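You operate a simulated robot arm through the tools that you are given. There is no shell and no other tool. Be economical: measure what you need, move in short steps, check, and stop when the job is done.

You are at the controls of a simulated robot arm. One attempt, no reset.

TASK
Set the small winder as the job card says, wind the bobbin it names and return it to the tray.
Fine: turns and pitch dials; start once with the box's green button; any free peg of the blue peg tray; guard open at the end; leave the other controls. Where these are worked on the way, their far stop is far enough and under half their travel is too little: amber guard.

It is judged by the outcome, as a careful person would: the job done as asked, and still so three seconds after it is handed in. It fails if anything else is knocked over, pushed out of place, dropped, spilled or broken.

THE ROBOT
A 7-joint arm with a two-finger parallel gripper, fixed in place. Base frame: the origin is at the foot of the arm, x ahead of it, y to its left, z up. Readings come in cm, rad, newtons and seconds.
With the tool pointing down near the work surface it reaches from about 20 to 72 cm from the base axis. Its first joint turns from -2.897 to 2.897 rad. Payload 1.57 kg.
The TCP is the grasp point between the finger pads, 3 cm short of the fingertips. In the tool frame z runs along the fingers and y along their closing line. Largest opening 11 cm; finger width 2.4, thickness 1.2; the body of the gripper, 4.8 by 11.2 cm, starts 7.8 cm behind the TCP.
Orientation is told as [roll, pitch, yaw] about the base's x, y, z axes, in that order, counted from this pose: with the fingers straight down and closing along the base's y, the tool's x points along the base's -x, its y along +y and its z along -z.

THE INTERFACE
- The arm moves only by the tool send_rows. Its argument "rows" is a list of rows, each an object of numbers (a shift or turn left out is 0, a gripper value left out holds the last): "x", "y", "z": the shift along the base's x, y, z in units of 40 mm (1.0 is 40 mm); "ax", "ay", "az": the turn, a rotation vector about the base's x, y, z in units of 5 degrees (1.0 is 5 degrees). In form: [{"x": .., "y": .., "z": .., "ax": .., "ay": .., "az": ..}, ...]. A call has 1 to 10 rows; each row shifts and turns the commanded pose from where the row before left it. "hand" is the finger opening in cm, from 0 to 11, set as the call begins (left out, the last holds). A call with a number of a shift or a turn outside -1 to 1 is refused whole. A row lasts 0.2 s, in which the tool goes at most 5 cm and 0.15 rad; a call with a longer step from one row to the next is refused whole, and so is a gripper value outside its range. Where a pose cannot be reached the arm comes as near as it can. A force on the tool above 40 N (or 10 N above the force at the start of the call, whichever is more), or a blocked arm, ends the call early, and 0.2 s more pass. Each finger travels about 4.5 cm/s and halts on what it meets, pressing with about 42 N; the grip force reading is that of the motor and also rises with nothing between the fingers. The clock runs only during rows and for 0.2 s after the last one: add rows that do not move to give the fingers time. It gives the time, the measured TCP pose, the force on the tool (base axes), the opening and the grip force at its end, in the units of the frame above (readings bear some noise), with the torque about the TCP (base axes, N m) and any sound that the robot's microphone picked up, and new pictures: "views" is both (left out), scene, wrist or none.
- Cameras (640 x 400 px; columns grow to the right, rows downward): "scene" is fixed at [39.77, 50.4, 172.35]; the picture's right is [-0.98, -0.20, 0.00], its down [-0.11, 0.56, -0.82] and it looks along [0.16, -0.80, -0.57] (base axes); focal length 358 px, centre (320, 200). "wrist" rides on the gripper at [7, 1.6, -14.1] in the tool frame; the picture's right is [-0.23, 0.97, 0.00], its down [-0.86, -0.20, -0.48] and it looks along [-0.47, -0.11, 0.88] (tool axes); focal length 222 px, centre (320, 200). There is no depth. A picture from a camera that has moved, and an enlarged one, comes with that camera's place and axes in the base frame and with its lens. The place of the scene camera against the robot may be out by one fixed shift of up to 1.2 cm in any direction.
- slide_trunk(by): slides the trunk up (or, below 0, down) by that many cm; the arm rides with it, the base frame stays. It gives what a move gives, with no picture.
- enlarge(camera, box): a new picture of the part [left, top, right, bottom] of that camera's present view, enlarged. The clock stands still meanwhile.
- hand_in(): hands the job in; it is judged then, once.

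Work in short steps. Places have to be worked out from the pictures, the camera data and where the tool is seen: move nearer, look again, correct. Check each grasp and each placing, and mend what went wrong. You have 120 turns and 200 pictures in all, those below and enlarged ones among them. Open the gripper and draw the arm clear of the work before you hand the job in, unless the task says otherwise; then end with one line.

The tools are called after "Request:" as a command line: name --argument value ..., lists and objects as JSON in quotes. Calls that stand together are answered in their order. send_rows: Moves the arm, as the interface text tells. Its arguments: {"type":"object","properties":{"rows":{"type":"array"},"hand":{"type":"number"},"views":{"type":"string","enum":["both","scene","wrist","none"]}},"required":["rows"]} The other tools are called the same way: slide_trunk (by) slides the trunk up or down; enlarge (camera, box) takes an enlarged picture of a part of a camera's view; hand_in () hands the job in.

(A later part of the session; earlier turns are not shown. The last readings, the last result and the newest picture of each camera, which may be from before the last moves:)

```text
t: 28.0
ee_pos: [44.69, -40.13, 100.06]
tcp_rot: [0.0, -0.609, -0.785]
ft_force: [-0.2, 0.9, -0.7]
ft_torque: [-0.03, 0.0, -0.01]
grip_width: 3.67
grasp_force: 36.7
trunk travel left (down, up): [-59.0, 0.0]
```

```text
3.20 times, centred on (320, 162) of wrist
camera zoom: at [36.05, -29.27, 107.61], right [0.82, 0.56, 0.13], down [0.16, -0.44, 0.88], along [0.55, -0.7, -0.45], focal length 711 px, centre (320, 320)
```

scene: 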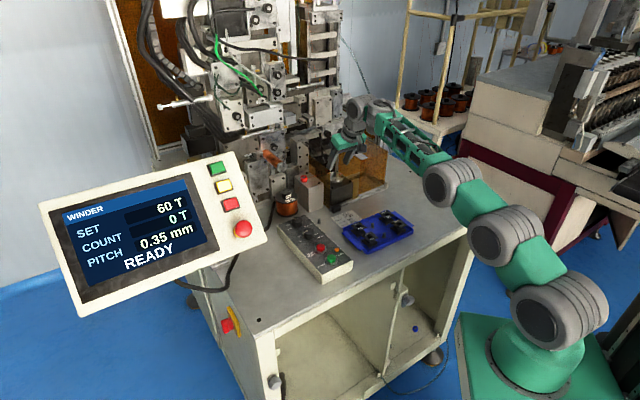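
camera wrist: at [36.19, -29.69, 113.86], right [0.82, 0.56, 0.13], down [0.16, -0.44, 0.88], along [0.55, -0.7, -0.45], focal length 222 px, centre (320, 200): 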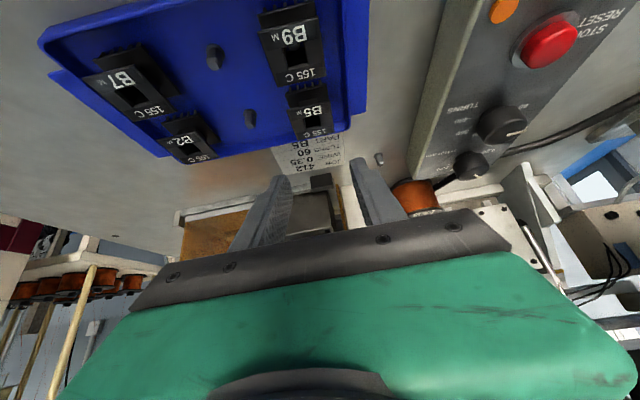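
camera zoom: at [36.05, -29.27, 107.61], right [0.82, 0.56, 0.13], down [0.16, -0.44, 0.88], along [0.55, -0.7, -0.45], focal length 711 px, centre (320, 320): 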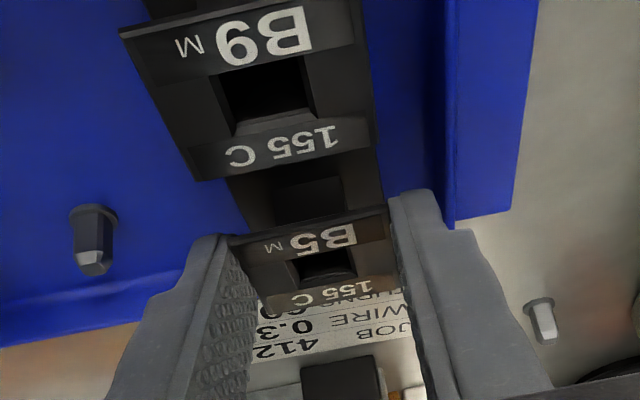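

Gripped at 3.67 cm. I lift straight up and check that B5 came along level.

Request:
send_rows --rows '[{"z": 0.3}, {"z": 0.6}, {"z": 0.8}, {"z": 0.8}, {}]' --views "wrist"

Request:
enlarge --camera "wrist" --box '[220, 100, 420, 225]'

Request:
enlarge --camera "scene" --box '[330, 170, 426, 230]'

```text
t: 29.2
ee_pos: [44.4, -39.91, 109.95]
tcp_rot: [-0.001, -0.609, -0.784]
ft_force: [0.2, -0.9, -0.2]
ft_torque: [-0.01, 0.0, 0.02]
grip_width: 3.68
grasp_force: 42.4
trunk travel left (down, up): [-59.0, 0.0]
camera wrist: at [35.78, -28.99, 117.52], right [0.82, 0.56, 0.13], down [0.16, -0.44, 0.88], along [0.55, -0.7, -0.45], focal length 222 px, centre (320, 200)
```

wrist: 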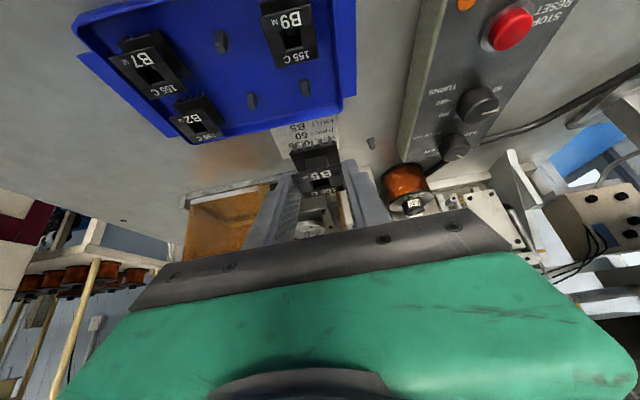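

```text
3.20 times, centred on (320, 162) of wrist
camera zoom: at [35.78, -28.99, 117.52], right [0.82, 0.56, 0.13], down [0.16, -0.44, 0.88], along [0.55, -0.7, -0.45], focal length 711 px, centre (320, 320)
```

zoom: 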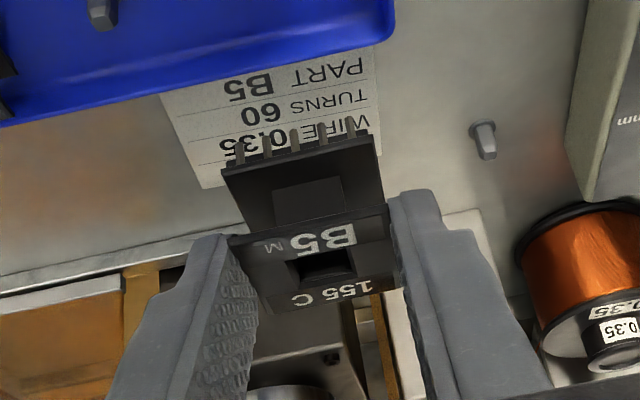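

```text
6.67 times, centred on (378, 200) of scene
camera zoom: at [39.77, 50.4, 172.35], right [-0.98, -0.2, 0.0], down [-0.11, 0.56, -0.82], along [0.16, -0.8, -0.57], focal length 2384 px, centre (-67, 200)
```

zoom: 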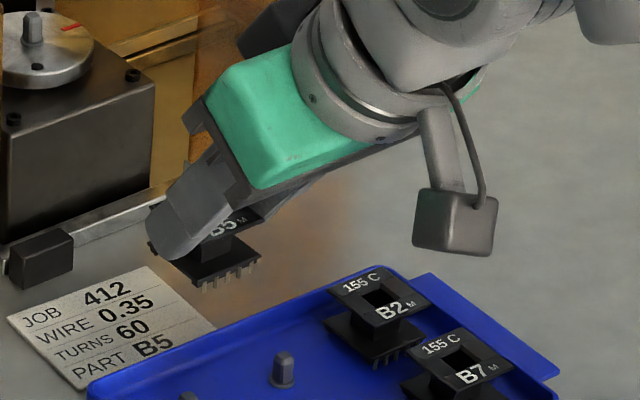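

B5 is held level, pegs and card in view. I carry it toward the spindle at a height clear of everything.

Request:
send_rows --rows '[{"x": 0.4, "y": -0.8, "z": 0.5}, {"x": 0.4, "y": -0.85, "z": 0.5}, {"x": 0.45, "y": -0.85, "z": 0.5}, {"x": 0.45, "y": -0.85}, {"x": 0.45, "y": -0.85}, {}]' --views "wrist"

Request:
enlarge --camera "wrist" --box '[200, 70, 440, 220]'

Request:
enlarge --camera "scene" --box '[300, 120, 396, 180]'

```text
t: 30.6
ee_pos: [52.98, -56.62, 115.87]
tcp_rot: [0.0, -0.61, -0.785]
ft_force: [0.0, 0.0, -0.1]
ft_torque: [0.0, -0.02, 0.01]
grip_width: 3.66
grasp_force: 42.6
trunk travel left (down, up): [-59.0, 0.0]
camera wrist: at [44.41, -45.81, 123.47], right [0.82, 0.56, 0.13], down [0.16, -0.44, 0.88], along [0.55, -0.7, -0.45], focal length 222 px, centre (320, 200)
```

wrist: 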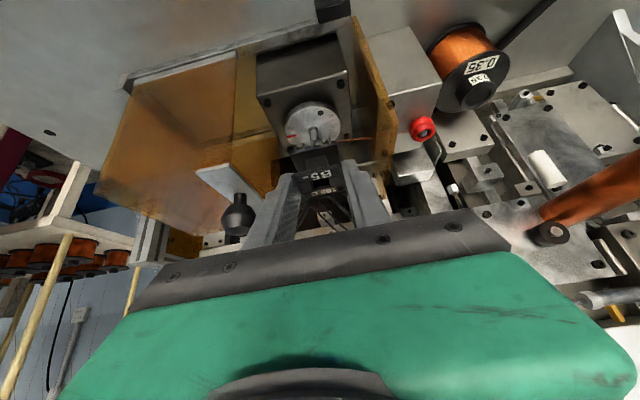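

```text
2.67 times, centred on (320, 145) of wrist
camera zoom: at [44.41, -45.81, 123.47], right [0.82, 0.56, 0.13], down [0.16, -0.44, 0.88], along [0.55, -0.7, -0.45], focal length 592 px, centre (320, 347)
```

zoom: 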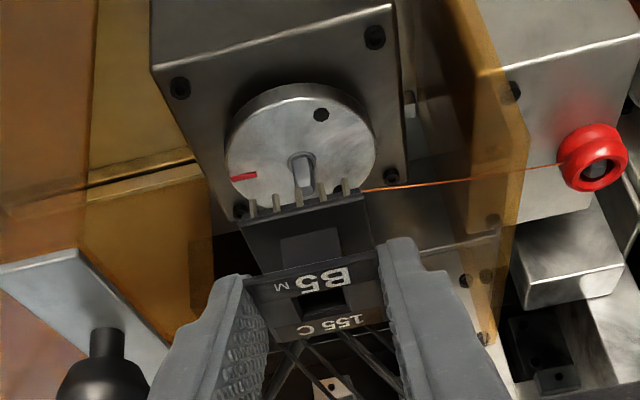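

```text
6.67 times, centred on (348, 150) of scene
camera zoom: at [39.77, 50.4, 172.35], right [-0.98, -0.2, 0.0], down [-0.11, 0.56, -0.82], along [0.16, -0.8, -0.57], focal length 2384 px, centre (133, 533)
```

zoom: 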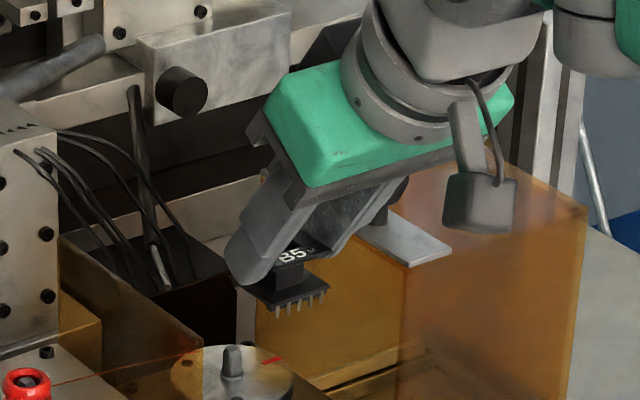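

B5 hangs level. The peg sits at n≈82.8 cm along the -45° line. I move above the peg, still ~2 cm clear, and check.

Request:
send_rows --rows '[{"x": 0.22, "y": -0.26, "z": -0.2}, {"x": 0.22, "y": -0.26, "z": -0.25}, {"x": 0.21, "y": -0.26, "z": -0.32}, {}]' --views "none"

Request:
enlarge --camera "wrist" --box '[220, 90, 420, 215]'

Request:
enlarge --camera "scene" --box '[310, 145, 374, 185]'

```text
t: 31.6
ee_pos: [55.95, -60.03, 112.93]
tcp_rot: [0.0, -0.607, -0.785]
ft_force: [0.8, 0.1, 0.6]
ft_torque: [0.0, 0.01, -0.01]
grip_width: 3.67
grasp_force: 42.0
trunk travel left (down, up): [-59.0, 0.0]
```

```text
3.20 times, centred on (320, 152) of wrist
camera zoom: at [47.18, -49.12, 120.55], right [0.82, 0.56, 0.13], down [0.16, -0.44, 0.88], along [0.55, -0.7, -0.45], focal length 711 px, centre (320, 352)
```

zoom: 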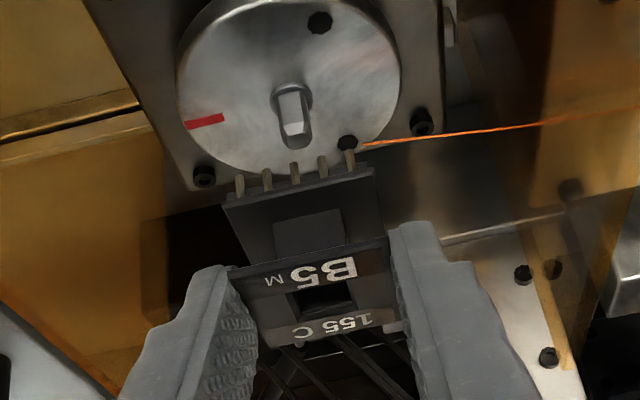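

```text
10.00 times, centred on (342, 165) of scene
camera zoom: at [39.77, 50.4, 172.35], right [-0.98, -0.2, 0.0], down [-0.11, 0.56, -0.82], along [0.16, -0.8, -0.57], focal length 3577 px, centre (100, 550)
```

zoom: 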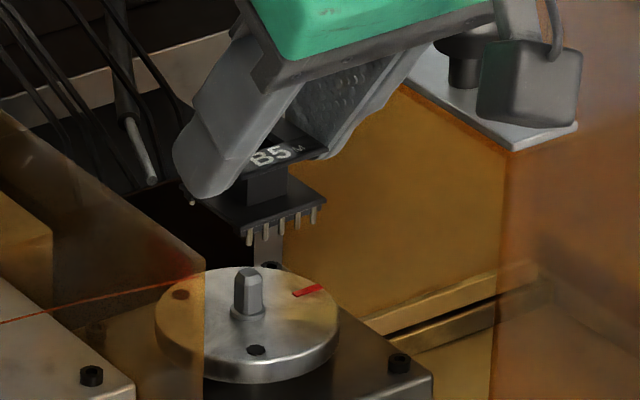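

Sideways alignment is good in the wrist view. To check the in/out alignment I enlarge the scene view more.

Request:
enlarge --camera "scene" --box '[324, 155, 348, 180]'

Request:
enlarge --camera "wrist" --box '[270, 100, 350, 190]'

```text
16.00 times, centred on (336, 168) of scene
camera zoom: at [39.77, 50.4, 172.35], right [-0.98, -0.2, 0.0], down [-0.11, 0.56, -0.82], along [0.16, -0.8, -0.57], focal length 5723 px, centre (64, 720)
```

zoom: 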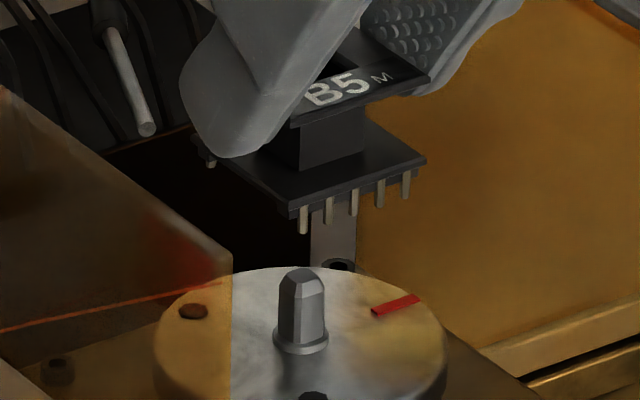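

```text
4.44 times, centred on (310, 145) of wrist
camera zoom: at [47.18, -49.12, 120.55], right [0.82, 0.56, 0.13], down [0.16, -0.44, 0.88], along [0.55, -0.7, -0.45], focal length 987 px, centre (364, 444)
```

zoom: 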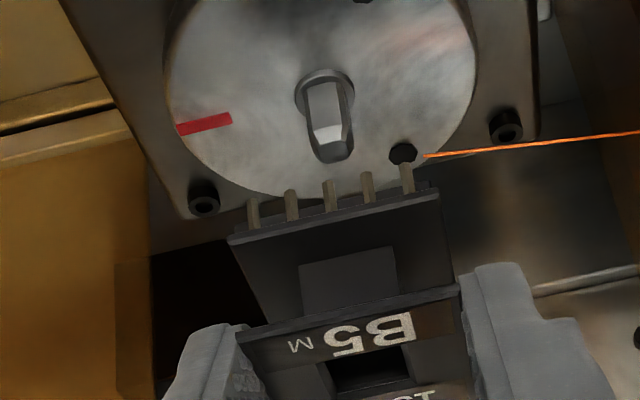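

The alignment agrees in both views within about 2 mm. I lower carefully, watching the force.

Request:
send_rows --rows '[{"z": -0.2}, {"z": -0.2}, {"z": -0.1}, {}]' --views "none"

Request:
enlarge --camera "scene" --box '[324, 155, 348, 180]'

Request:
enlarge --camera "wrist" --box '[270, 100, 350, 190]'

```text
t: 32.6
ee_pos: [55.79, -60.08, 110.99]
tcp_rot: [-0.003, -0.61, -0.785]
ft_force: [-1.0, 0.3, -0.4]
ft_torque: [-0.02, 0.02, 0.01]
grip_width: 3.69
grasp_force: 41.8
trunk travel left (down, up): [-59.0, 0.0]
```

```text
16.00 times, centred on (336, 168) of scene
camera zoom: at [39.77, 50.4, 172.35], right [-0.98, -0.2, 0.0], down [-0.11, 0.56, -0.82], along [0.16, -0.8, -0.57], focal length 5723 px, centre (64, 720)
```

zoom: 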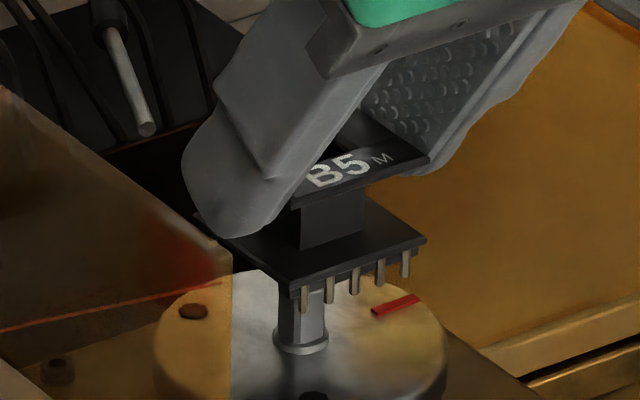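

```text
4.44 times, centred on (310, 145) of wrist
camera zoom: at [47.12, -49.14, 118.52], right [0.82, 0.56, 0.13], down [0.16, -0.44, 0.88], along [0.55, -0.7, -0.45], focal length 987 px, centre (364, 444)
```

zoom: 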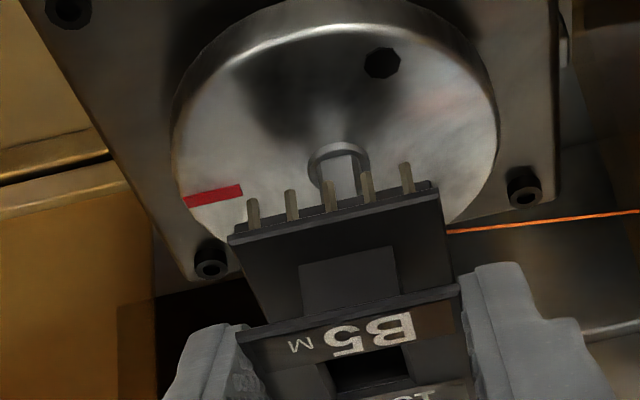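

The peg top is just under the bobbin. I lower another 1 cm in small steps and read the force.

Request:
send_rows --rows '[{"z": -0.1}, {"z": -0.1}, {"z": -0.05}, {}]' --views "none"

Request:
enlarge --camera "scene" --box '[324, 155, 348, 180]'

```text
t: 33.6
ee_pos: [55.77, -60.17, 109.88]
tcp_rot: [0.0, -0.609, -0.786]
ft_force: [-0.3, -0.1, 0.2]
ft_torque: [-0.04, 0.01, -0.01]
grip_width: 3.66
grasp_force: 42.7
trunk travel left (down, up): [-59.0, 0.0]
```

```text
16.00 times, centred on (336, 168) of scene
camera zoom: at [39.77, 50.4, 172.35], right [-0.98, -0.2, 0.0], down [-0.11, 0.56, -0.82], along [0.16, -0.8, -0.57], focal length 5723 px, centre (64, 720)
```

zoom: 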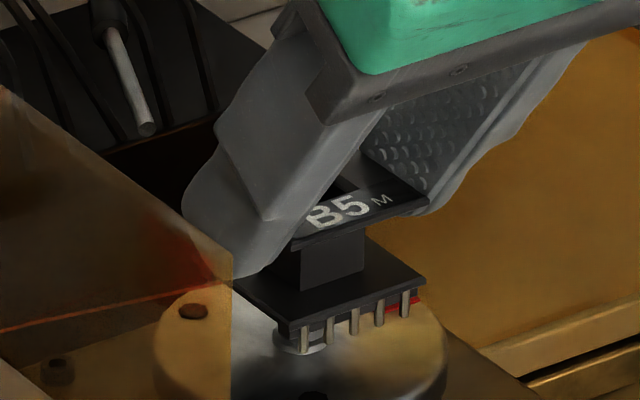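

No force: the peg is entering the hole. I continue down in small steps until it seats.

Request:
send_rows --rows '[{"z": -0.07}, {"z": -0.06}, {}]' --views "none"

Request:
send_rows --rows '[{"z": -0.06}, {"z": -0.05}, {}]' --views "none"

Request:
enlarge --camera "scene" --box '[324, 155, 348, 180]'

```text
t: 34.4
ee_pos: [55.61, -60.0, 109.46]
tcp_rot: [0.002, -0.611, -0.786]
ft_force: [-0.2, -0.9, 0.2]
ft_torque: [-0.01, -0.01, 0.05]
grip_width: 3.68
grasp_force: 42.2
trunk travel left (down, up): [-59.0, 0.0]
```

```text
t: 35.2
ee_pos: [55.7, -59.98, 108.98]
tcp_rot: [0.001, -0.609, -0.784]
ft_force: [0.1, 0.1, 0.2]
ft_torque: [-0.01, -0.01, 0.0]
grip_width: 3.66
grasp_force: 42.0
trunk travel left (down, up): [-59.0, 0.0]
```

```text
16.00 times, centred on (336, 168) of scene
camera zoom: at [39.77, 50.4, 172.35], right [-0.98, -0.2, 0.0], down [-0.11, 0.56, -0.82], along [0.16, -0.8, -0.57], focal length 5723 px, centre (64, 720)
```

zoom: 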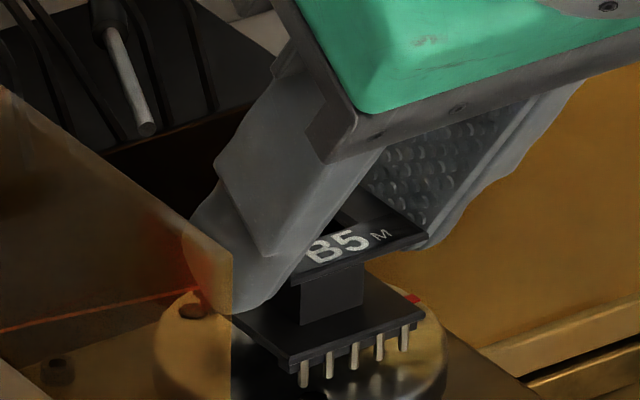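

Still free; pins are close to the disc. I go on in 2 mm steps.

Request:
send_rows --rows '[{"z": -0.05}, {}]' --views "none"

Request:
send_rows --rows '[{"z": -0.05}, {}]' --views "none"

Request:
send_rows --rows '[{"z": -0.05}, {}]' --views "none"

Request:
enlarge --camera "scene" --box '[324, 160, 348, 185]'

```text
t: 35.8
ee_pos: [55.76, -59.91, 108.79]
tcp_rot: [0.001, -0.609, -0.786]
ft_force: [0.8, -0.7, 0.5]
ft_torque: [0.0, 0.0, 0.0]
grip_width: 3.69
grasp_force: 41.9
trunk travel left (down, up): [-59.0, 0.0]
```

```text
t: 36.4
ee_pos: [55.76, -59.97, 108.63]
tcp_rot: [0.0, -0.613, -0.785]
ft_force: [-0.5, 0.0, 7.1]
ft_torque: [-0.03, -0.02, 0.0]
grip_width: 3.69
grasp_force: 42.7
trunk travel left (down, up): [-59.0, 0.0]
```

```text
t: 37.0
ee_pos: [55.83, -59.96, 108.81]
tcp_rot: [0.0, -0.616, -0.784]
ft_force: [0.9, -0.3, 15.1]
ft_torque: [-0.07, -0.16, 0.06]
grip_width: 3.65
grasp_force: 41.9
trunk travel left (down, up): [-59.0, 0.0]
```

```text
16.00 times, centred on (336, 172) of scene
camera zoom: at [39.77, 50.4, 172.35], right [-0.98, -0.2, 0.0], down [-0.11, 0.56, -0.82], along [0.16, -0.8, -0.57], focal length 5723 px, centre (64, 640)
```

zoom: 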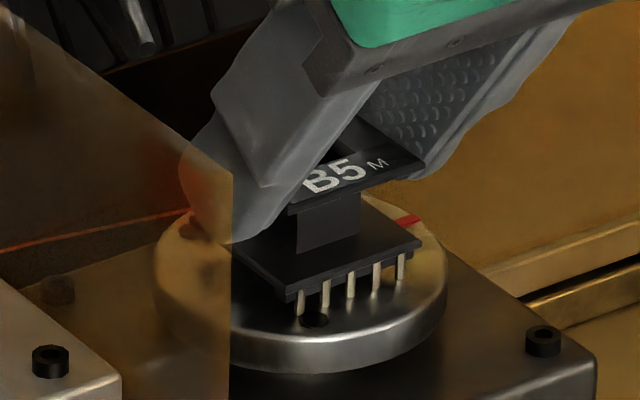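

Contact at TCP z≈108.65, matching the expected seating height. I relieve the pressure, open, and look.

Request:
send_rows --rows '[{"z": 0.07}, {}, {}]' --hand 5 --views "none"

Request:
enlarge --camera "scene" --box '[324, 160, 348, 185]'

Request:
enlarge --camera "wrist" --box '[220, 90, 420, 215]'

```text
t: 37.8
ee_pos: [55.67, -60.04, 108.61]
tcp_rot: [0.0, -0.609, -0.784]
ft_force: [0.4, -0.4, 0.0]
ft_torque: [0.0, -0.04, -0.01]
grip_width: 5.0
grasp_force: 0.1
trunk travel left (down, up): [-59.0, 0.0]
```

```text
16.00 times, centred on (336, 172) of scene
camera zoom: at [39.77, 50.4, 172.35], right [-0.98, -0.2, 0.0], down [-0.11, 0.56, -0.82], along [0.16, -0.8, -0.57], focal length 5723 px, centre (64, 640)
```

zoom: 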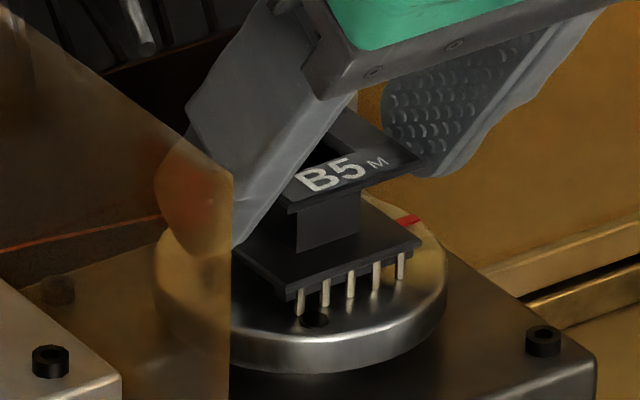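

```text
3.20 times, centred on (320, 152) of wrist
camera zoom: at [47.14, -49.08, 116.22], right [0.82, 0.56, 0.13], down [0.16, -0.44, 0.88], along [0.55, -0.7, -0.45], focal length 711 px, centre (320, 352)
```

zoom: 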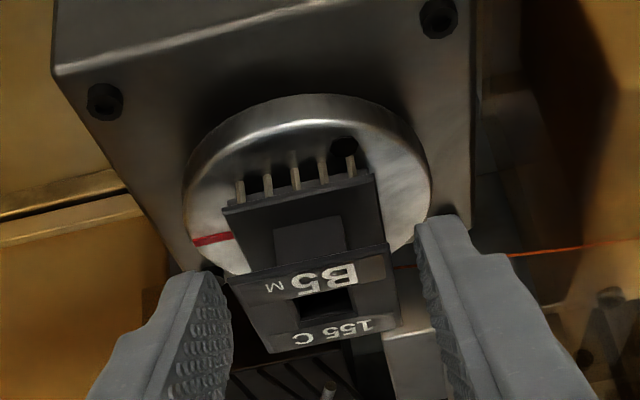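

B5 stands level on the disc. I rise straight up, then retreat inward to look at the guard knob.

Request:
send_rows --rows '[{"z": 0.5}, {"z": 0.8}, {"z": 0.8, "x": -0.1, "y": 0.1}, {"z": 0.8, "x": -0.5, "y": 0.5}, {"x": -0.8, "y": 0.3}, {}]'

Request:
enlarge --camera "wrist" --box '[110, 60, 430, 260]'

Request:
enlarge --camera "scene" --box '[308, 130, 404, 210]'

```text
t: 39.2
ee_pos: [50.01, -56.26, 120.33]
tcp_rot: [0.002, -0.61, -0.786]
ft_force: [0.0, -0.3, -0.4]
ft_torque: [0.01, -0.01, 0.04]
grip_width: 4.98
grasp_force: 0.1
trunk travel left (down, up): [-59.0, 0.0]
camera wrist: at [41.42, -45.39, 127.88], right [0.82, 0.56, 0.13], down [0.16, -0.44, 0.88], along [0.55, -0.7, -0.45], focal length 222 px, centre (320, 200)
```

scene: 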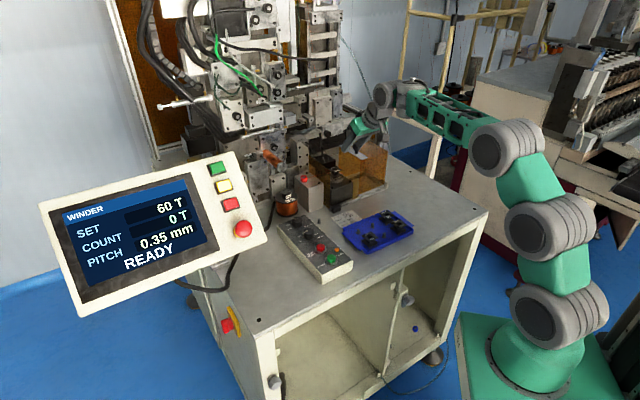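
wrist: 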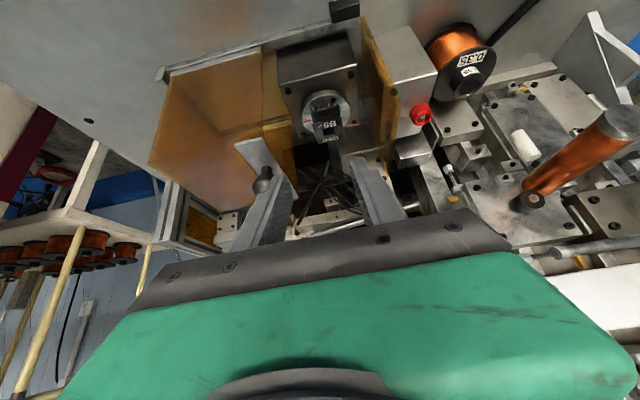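

```text
2.00 times, centred on (270, 160) of wrist
camera zoom: at [41.42, -45.39, 127.88], right [0.82, 0.56, 0.13], down [0.16, -0.44, 0.88], along [0.55, -0.7, -0.45], focal length 444 px, centre (420, 280)
```

zoom: 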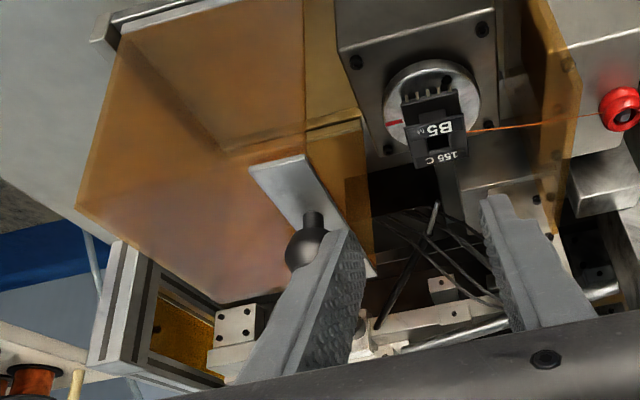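

```text
5.00 times, centred on (356, 170) of scene
camera zoom: at [39.77, 50.4, 172.35], right [-0.98, -0.2, 0.0], down [-0.11, 0.56, -0.82], along [0.16, -0.8, -0.57], focal length 1788 px, centre (140, 350)
```

zoom: 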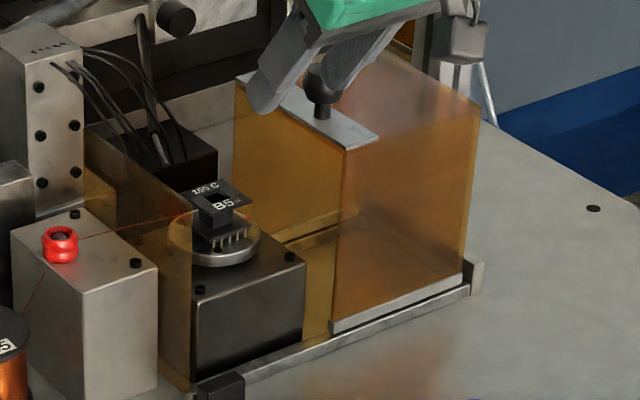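

B5 is seated with its wire in place. The knob ball is about (48.9, -63.5, 115.7). I move sideways to see it between the fingers.

Request:
send_rows --rows '[{"x": -0.4, "y": -0.4, "z": 0.3}, {"x": -0.4, "y": -0.4}, {"x": -0.3, "y": -0.3}, {}]' --views "none"

Request:
enlarge --camera "wrist" --box '[200, 90, 440, 240]'

Request:
enlarge --camera "scene" --box '[330, 125, 394, 165]'

```text
t: 40.2
ee_pos: [45.73, -60.78, 121.55]
tcp_rot: [0.001, -0.611, -0.785]
ft_force: [0.4, 0.6, 0.1]
ft_torque: [-0.02, -0.01, 0.0]
grip_width: 5.01
grasp_force: 0.0
trunk travel left (down, up): [-59.0, 0.0]
```

```text
2.67 times, centred on (320, 165) of wrist
camera zoom: at [37.07, -49.84, 129.12], right [0.82, 0.56, 0.13], down [0.16, -0.44, 0.88], along [0.55, -0.7, -0.45], focal length 592 px, centre (320, 293)
```

zoom: 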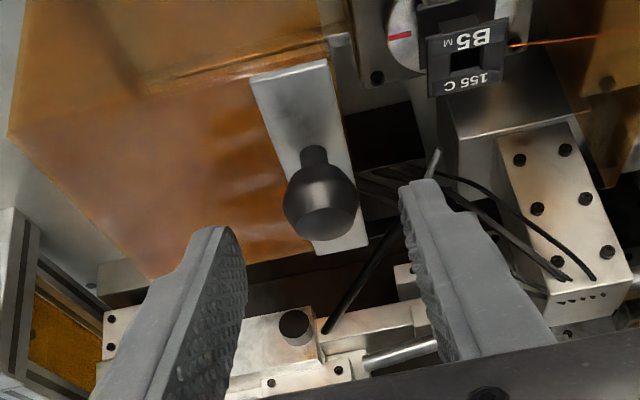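

```text
10.00 times, centred on (362, 145) of scene
camera zoom: at [39.77, 50.4, 172.35], right [-0.98, -0.2, 0.0], down [-0.11, 0.56, -0.82], along [0.16, -0.8, -0.57], focal length 3577 px, centre (-100, 750)
```

zoom: 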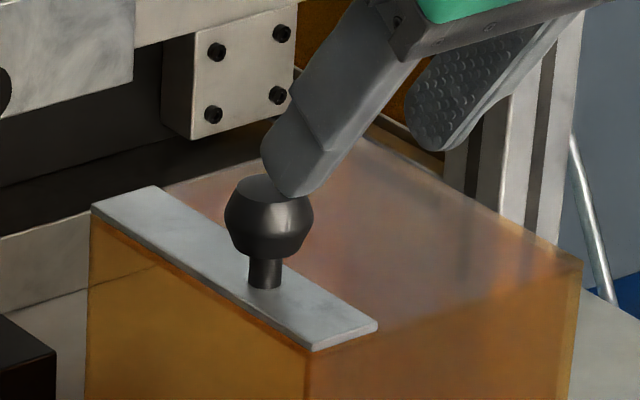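

Knob: about 3.1 cm wide, centre about (49.7, -64.9, 114.9), and lined up between the fingers. I move out over it and descend around it.

Request:
send_rows --rows '[{"x": 0.27, "y": -0.3, "z": -0.2}, {"x": 0.27, "y": -0.3, "z": -0.3}, {"x": 0.24, "y": -0.25, "z": -0.25}, {"z": -0.3}, {"z": -0.2}, {}]' --views "none"

Request:
enlarge --camera "wrist" --box '[200, 90, 440, 240]'

Request:
enlarge --camera "scene" --box '[330, 125, 394, 165]'

```text
t: 41.6
ee_pos: [48.94, -64.28, 116.36]
tcp_rot: [0.001, -0.611, -0.786]
ft_force: [-0.2, -0.8, 0.5]
ft_torque: [-0.01, 0.03, 0.02]
grip_width: 5.02
grasp_force: 0.1
trunk travel left (down, up): [-59.0, 0.0]
```

```text
2.67 times, centred on (320, 165) of wrist
camera zoom: at [40.2, -53.36, 123.93], right [0.82, 0.56, 0.13], down [0.16, -0.44, 0.88], along [0.55, -0.7, -0.45], focal length 592 px, centre (320, 293)
```

zoom: 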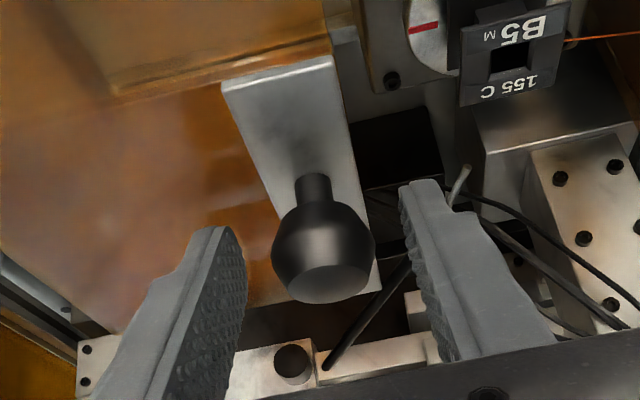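

```text
10.00 times, centred on (362, 145) of scene
camera zoom: at [39.77, 50.4, 172.35], right [-0.98, -0.2, 0.0], down [-0.11, 0.56, -0.82], along [0.16, -0.8, -0.57], focal length 3577 px, centre (-100, 750)
```

zoom: 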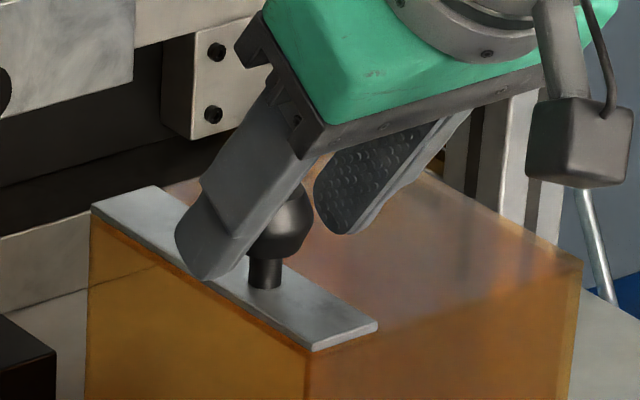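

The fingers straddle the knob. I close on it.

Request:
send_rows --rows '[{}, {}, {}]' --hand 1.5 --views "none"

Request:
enlarge --camera "scene" --box '[310, 125, 406, 205]'

```text
t: 42.4
ee_pos: [48.66, -64.35, 116.36]
tcp_rot: [0.001, -0.609, -0.786]
ft_force: [0.7, 0.3, -0.9]
ft_torque: [-0.03, -0.04, 0.02]
grip_width: 3.14
grasp_force: 30.0
trunk travel left (down, up): [-59.0, 0.0]
```

```text
5.00 times, centred on (358, 165) of scene
camera zoom: at [39.77, 50.4, 172.35], right [-0.98, -0.2, 0.0], down [-0.11, 0.56, -0.82], along [0.16, -0.8, -0.57], focal length 1788 px, centre (130, 375)
```

zoom: 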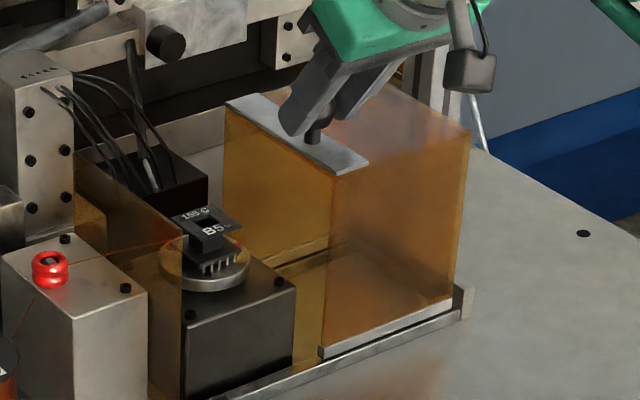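

Knob held. I slide the guard toward the black stop, first about 4.5 cm.

Request:
send_rows --rows '[{"x": 0.2, "y": 0.2}, {"x": 0.3, "y": 0.3}, {"x": 0.3, "y": 0.3}, {}]' --views "none"

Request:
enlarge --camera "scene" --box '[310, 125, 406, 205]'

```text
t: 43.4
ee_pos: [52.1, -60.94, 116.3]
tcp_rot: [0.0, -0.608, -0.786]
ft_force: [0.5, 1.2, 0.2]
ft_torque: [0.08, -0.02, -0.01]
grip_width: 3.1
grasp_force: 40.4
trunk travel left (down, up): [-59.0, 0.0]
```

```text
5.00 times, centred on (358, 165) of scene
camera zoom: at [39.77, 50.4, 172.35], right [-0.98, -0.2, 0.0], down [-0.11, 0.56, -0.82], along [0.16, -0.8, -0.57], focal length 1788 px, centre (130, 375)
```

zoom: 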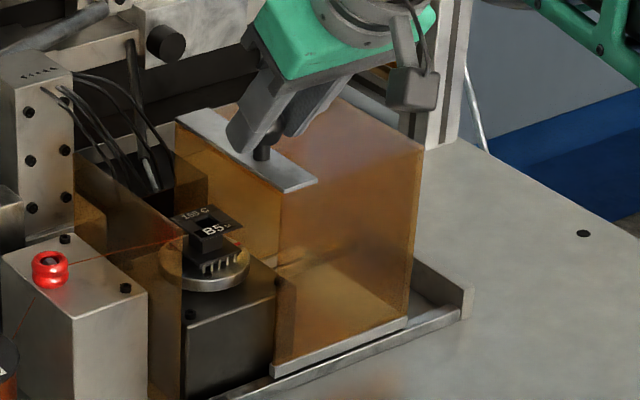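

The guard slides freely. I continue.

Request:
send_rows --rows '[{"x": 0.3, "y": 0.3}, {"x": 0.3, "y": 0.3}, {"x": 0.3, "y": 0.3}, {"x": 0.3, "y": 0.3}, {}]' --views "none"

Request:
enlarge --camera "scene" --box '[310, 125, 406, 205]'

```text
t: 44.6
ee_pos: [56.82, -56.29, 116.36]
tcp_rot: [-0.001, -0.61, -0.783]
ft_force: [-0.7, 0.1, -0.7]
ft_torque: [0.25, 0.13, 0.1]
grip_width: 3.13
grasp_force: 40.7
trunk travel left (down, up): [-59.0, 0.0]
```

```text
5.00 times, centred on (358, 165) of scene
camera zoom: at [39.77, 50.4, 172.35], right [-0.98, -0.2, 0.0], down [-0.11, 0.56, -0.82], along [0.16, -0.8, -0.57], focal length 1788 px, centre (130, 375)
```

zoom: 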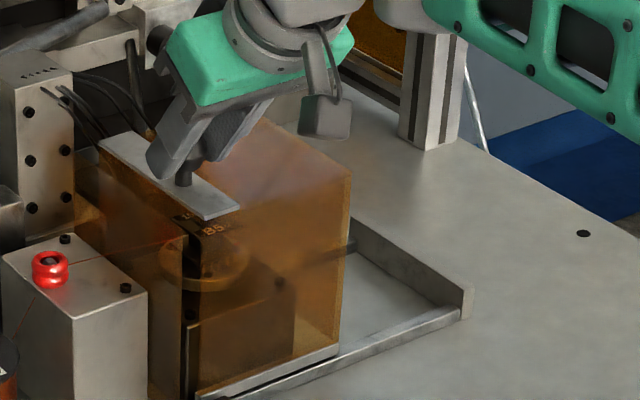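

Nearly closed; I push the rest until the stop gives a force.

Request:
send_rows --rows '[{"x": 0.15, "y": 0.15}, {"x": 0.15, "y": 0.15}, {}]' --views "none"

Request:
send_rows --rows '[{"x": 0.1, "y": 0.1}, {"x": 0.1, "y": 0.1}, {}]' --views "none"

Request:
enlarge --camera "scene" --box '[300, 125, 396, 205]'

```text
t: 45.4
ee_pos: [57.97, -55.06, 116.32]
tcp_rot: [0.0, -0.608, -0.788]
ft_force: [-6.6, -5.2, -1.9]
ft_torque: [-0.07, 0.14, 0.05]
grip_width: 3.1
grasp_force: 40.2
trunk travel left (down, up): [-59.0, 0.0]
```

```text
t: 46.1
ee_pos: [57.95, -55.13, 116.41]
tcp_rot: [0.002, -0.609, -0.812]
ft_force: [-24.5, -27.3, -2.1]
ft_torque: [-0.68, 0.28, -0.78]
grip_width: 3.13
grasp_force: 40.3
trunk travel left (down, up): [-59.0, 0.0]
stopped in row 3: the force on the tool passed its limit at 41 N (the readings are from after the stop); the commanded pose is now the measured one
```

```text
5.00 times, centred on (348, 165) of scene
camera zoom: at [39.77, 50.4, 172.35], right [-0.98, -0.2, 0.0], down [-0.11, 0.56, -0.82], along [0.16, -0.8, -0.57], focal length 1788 px, centre (180, 375)
```

zoom: 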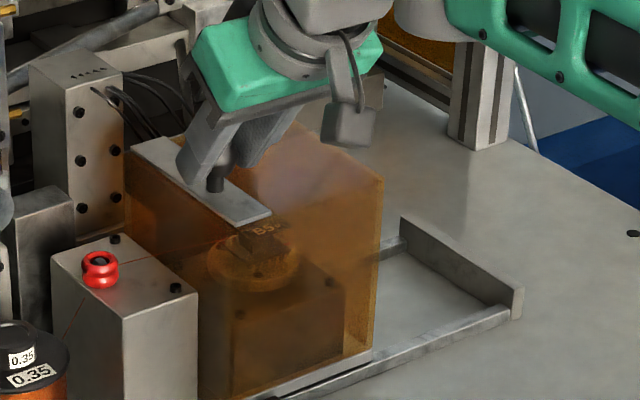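

The guard is at its far stop, closed over B5. I release and rise, then head to the green button.

Request:
send_rows --rows '[{}, {}, {}, {"z": 0.6}, {"z": 0.8, "az": 0.3}, {"z": 0.4, "x": -0.3, "y": 0.3}, {"x": -0.5, "y": 0.6}, {"x": -0.3, "y": 0.9}]' --hand 5

```text
t: 47.9
ee_pos: [54.53, -47.01, 123.64]
tcp_rot: [0.0, -0.608, -0.766]
ft_force: [-0.7, 0.8, 0.1]
ft_torque: [-0.04, -0.04, 0.01]
grip_width: 5.01
grasp_force: 0.0
trunk travel left (down, up): [-59.0, 0.0]
camera wrist: at [45.68, -36.22, 131.24], right [0.81, 0.57, 0.13], down [0.17, -0.44, 0.88], along [0.56, -0.69, -0.45], focal length 222 px, centre (320, 200)
```

scene: 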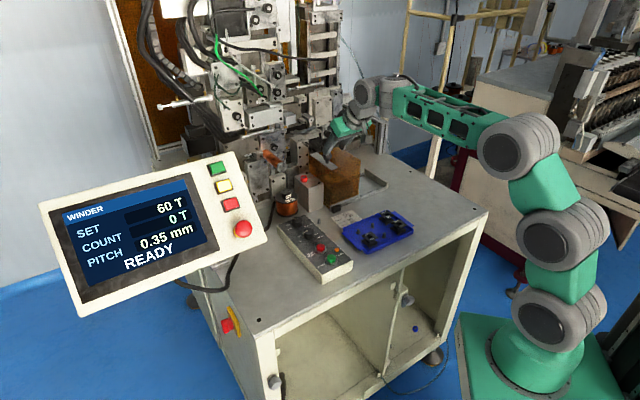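
wrist: 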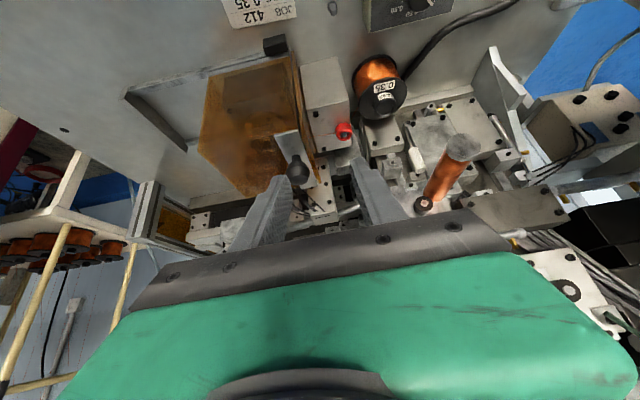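

Now the green button at about (51.1, -23.1). I bring the tool back to vertical while moving there, fingers closed.

Request:
send_rows --rows '[{"x": -0.1, "y": 0.85, "ax": 0.693, "ay": 0.72}, {"x": -0.1, "y": 0.85, "ax": 0.693, "ay": 0.72}, {"x": -0.1, "y": 0.85, "ax": 0.693, "ay": 0.72, "z": -0.3}, {"x": -0.1, "y": 0.85, "ax": 0.693, "ay": 0.72, "z": -0.5}, {"x": -0.1, "y": 0.85, "ax": 0.693, "ay": 0.72, "z": -0.5}, {"x": -0.15, "y": 0.85, "ax": 0.693, "ay": 0.72, "z": -0.5}, {"x": -0.15, "y": 0.85, "ax": 0.693, "ay": 0.72, "z": -0.5}, {"z": -0.4}, {}]' --hand 0

Request:
enlarge --camera "wrist" --box '[200, 90, 440, 240]'

```text
t: 49.9
ee_pos: [51.17, -23.33, 112.78]
tcp_rot: [-0.001, 0.001, -0.765]
ft_force: [0.6, 0.4, 1.3]
ft_torque: [0.01, 0.04, -0.02]
grip_width: 0.0
grasp_force: 21.6
trunk travel left (down, up): [-59.0, 0.0]
camera wrist: at [47.25, -17.34, 126.89], right [0.84, 0.54, 0.0], down [0.48, -0.74, 0.48], along [0.26, -0.4, -0.88], focal length 222 px, centre (320, 200)
```

scene: 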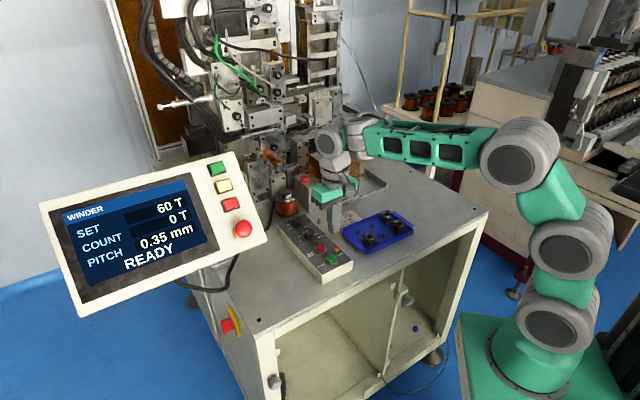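
wrist: 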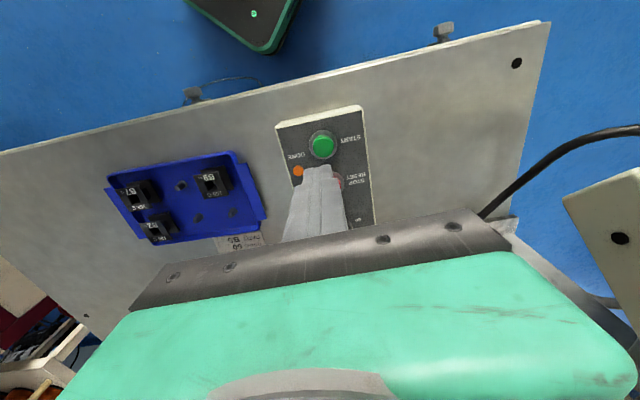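

```text
2.67 times, centred on (320, 165) of wrist
camera zoom: at [47.25, -17.34, 126.89], right [0.84, 0.54, 0.0], down [0.48, -0.74, 0.48], along [0.26, -0.4, -0.88], focal length 592 px, centre (320, 293)
```

zoom: 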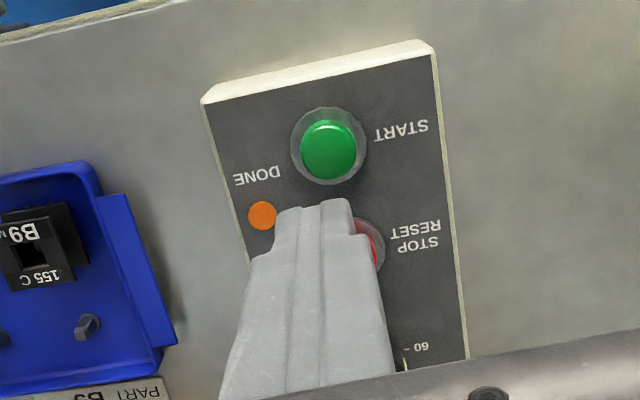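

Button at (51.4, -23.1), tips nearly above it. I correct, descend to just above, then press in small steps until it clicks.

Request:
send_rows --rows '[{"x": 0.05, "y": 0.05, "z": -0.8}, {"z": -0.8}, {"z": -0.65}, {}]' --views "wrist"

```text
t: 50.9
ee_pos: [51.46, -23.01, 103.72]
tcp_rot: [-0.001, 0.002, -0.765]
ft_force: [0.3, -0.3, -0.3]
ft_torque: [-0.02, 0.01, 0.01]
grip_width: 0.0
grasp_force: 21.4
trunk travel left (down, up): [-59.0, 0.0]
camera wrist: at [47.63, -16.98, 117.9], right [0.84, 0.54, 0.0], down [0.48, -0.74, 0.48], along [0.26, -0.4, -0.88], focal length 222 px, centre (320, 200)
```

wrist: 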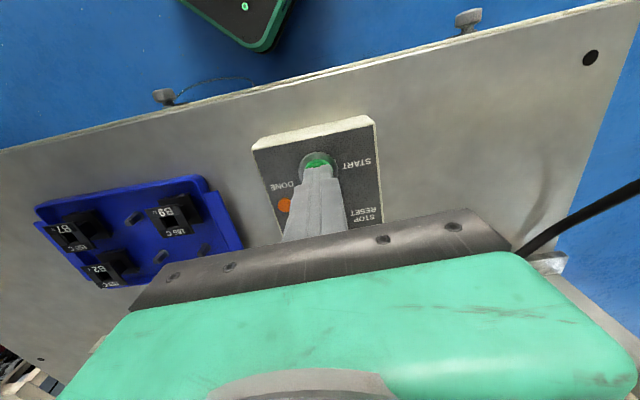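

Request:
send_rows --rows '[{"z": -0.12}, {"z": -0.06}, {}]' --views "scene"

```text
t: 51.7
ee_pos: [51.53, -23.03, 103.25]
tcp_rot: [0.0, -0.001, -0.765]
ft_force: [0.4, 1.5, 3.7]
ft_torque: [0.0, 0.0, -0.01]
grip_width: 0.0
grasp_force: 20.9
trunk travel left (down, up): [-59.0, 0.0]
heard: click
```

scene: 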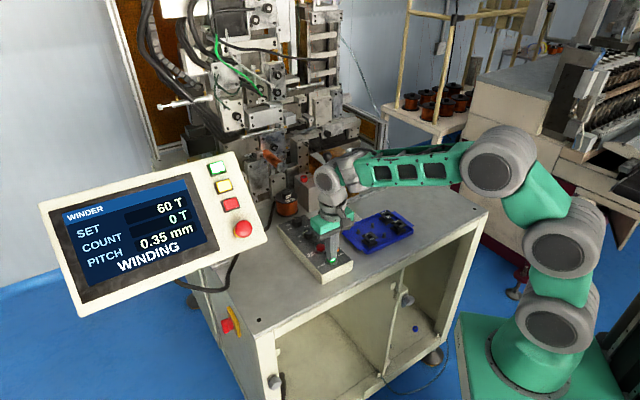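

It clicked and the display shows WINDING. I lift off and wait away from the button.

Request:
send_rows --rows '[{"z": 0.5}, {"z": 0.8}, {"z": 0.8}, {"z": 0.8}, {"z": 0.8}, {"x": -0.4, "y": -0.5}, {"x": -0.4, "y": -0.6}, {}, {}, {}]' --hand 0 --views "scene"

```text
t: 53.9
ee_pos: [48.24, -27.56, 117.89]
tcp_rot: [-0.002, 0.003, -0.767]
ft_force: [0.7, 0.4, -0.1]
ft_torque: [0.03, -0.01, -0.01]
grip_width: 0.02
grasp_force: 20.9
trunk travel left (down, up): [-59.0, 0.0]
```

scene: 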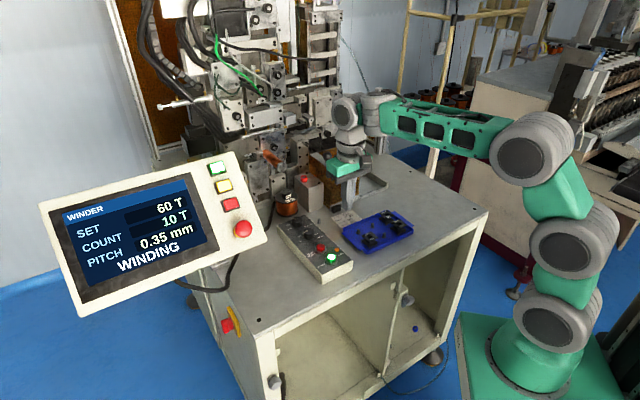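

It counts (10 T). While it winds I re-tilt the tool and go to a waiting place near the guard.

Request:
send_rows --rows '[{"az": -0.2, "z": 0.5}, {"ax": -0.707, "ay": -0.707, "z": 0.4}, {"ax": -0.707, "ay": -0.707, "z": 0.4, "y": -0.4}, {"ax": -0.707, "ay": -0.707, "y": -0.5}, {"ax": -0.707, "ay": -0.707, "y": -0.6}, {"ax": -0.707, "ay": -0.707, "x": 0.2, "y": -0.7}, {"ax": -0.707, "ay": -0.707, "x": 0.2, "y": -0.8}, {"ax": -0.707, "ay": -0.707, "x": 0.2, "y": -0.8}, {"x": 0.2, "y": -0.6}, {}]' --hand 5 --views "none"

Request:
send_rows --rows '[{}, {}, {}, {}, {}, {}, {}, {}, {}, {}]' --views "none"

Request:
send_rows --rows '[{}, {}, {}, {}, {}, {}, {}, {}, {}, {}]' --views "none"

Request:
send_rows --rows '[{}, {}, {}, {}, {}, {}, {}, {}, {}, {}]' --views "none"

Request:
send_rows --rows '[{}, {}, {}, {}, {}, {}, {}, {}, {}, {}]'

```text
t: 56.1
ee_pos: [51.48, -45.16, 122.9]
tcp_rot: [0.0, -0.608, -0.781]
ft_force: [0.1, -0.1, 0.9]
ft_torque: [0.0, -0.02, 0.02]
grip_width: 5.04
grasp_force: 0.1
trunk travel left (down, up): [-59.0, 0.0]
```

```text
t: 58.3
ee_pos: [51.37, -45.08, 122.88]
tcp_rot: [0.0, -0.609, -0.783]
ft_force: [0.4, -0.3, 0.2]
ft_torque: [0.0, 0.0, -0.02]
grip_width: 5.03
grasp_force: 0.0
trunk travel left (down, up): [-59.0, 0.0]
```

```text
t: 60.5
ee_pos: [51.38, -45.02, 122.94]
tcp_rot: [-0.003, -0.612, -0.784]
ft_force: [-0.1, 0.6, 0.5]
ft_torque: [-0.01, 0.0, 0.02]
grip_width: 5.03
grasp_force: 0.0
trunk travel left (down, up): [-59.0, 0.0]
```

```text
t: 62.7
ee_pos: [51.47, -45.1, 122.88]
tcp_rot: [-0.001, -0.609, -0.783]
ft_force: [1.1, 0.3, 0.1]
ft_torque: [0.01, 0.0, 0.02]
grip_width: 4.99
grasp_force: 0.1
trunk travel left (down, up): [-59.0, 0.0]
```

```text
t: 64.9
ee_pos: [51.51, -44.98, 122.94]
tcp_rot: [-0.002, -0.61, -0.783]
ft_force: [-0.8, 0.1, -0.4]
ft_torque: [-0.01, 0.05, -0.01]
grip_width: 5.02
grasp_force: 0.0
trunk travel left (down, up): [-59.0, 0.0]
camera wrist: at [42.81, -34.14, 130.51], right [0.82, 0.56, 0.13], down [0.16, -0.44, 0.88], along [0.55, -0.7, -0.45], focal length 222 px, centre (320, 200)
```

scene: 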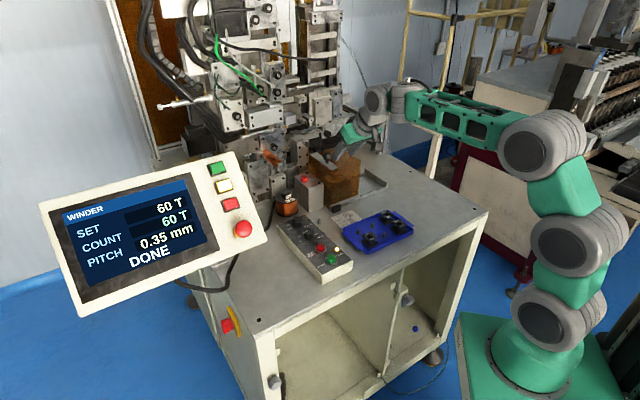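
wrist: 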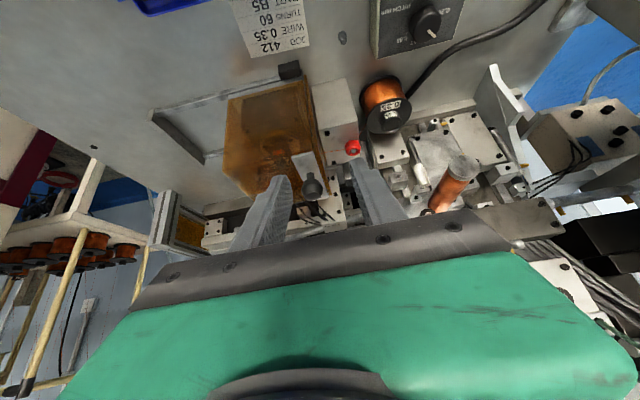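

DONE at 60 T. I go back to the knob to reopen the guard, pausing short of it to check alignment.

Request:
send_rows --rows '[{"x": 0.3, "y": -0.6}, {"x": 0.3, "y": -0.6, "z": -0.1}, {"x": 0.3, "y": -0.63, "z": -0.25}, {}]' --views "none"

Request:
enlarge --camera "wrist" --box '[200, 90, 440, 240]'

```text
t: 65.9
ee_pos: [55.07, -52.61, 121.87]
tcp_rot: [-0.003, -0.61, -0.782]
ft_force: [0.0, 0.2, -0.2]
ft_torque: [0.0, -0.01, 0.02]
grip_width: 5.0
grasp_force: 0.0
trunk travel left (down, up): [-59.0, 0.0]
```

```text
2.67 times, centred on (320, 165) of wrist
camera zoom: at [46.42, -41.63, 129.35], right [0.82, 0.56, 0.13], down [0.16, -0.44, 0.88], along [0.55, -0.7, -0.45], focal length 592 px, centre (320, 293)
```

zoom: 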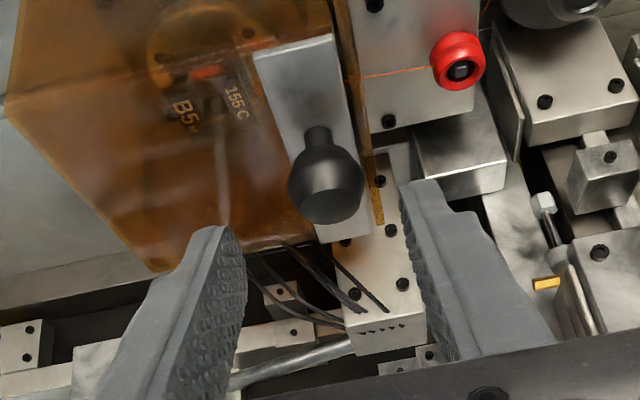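

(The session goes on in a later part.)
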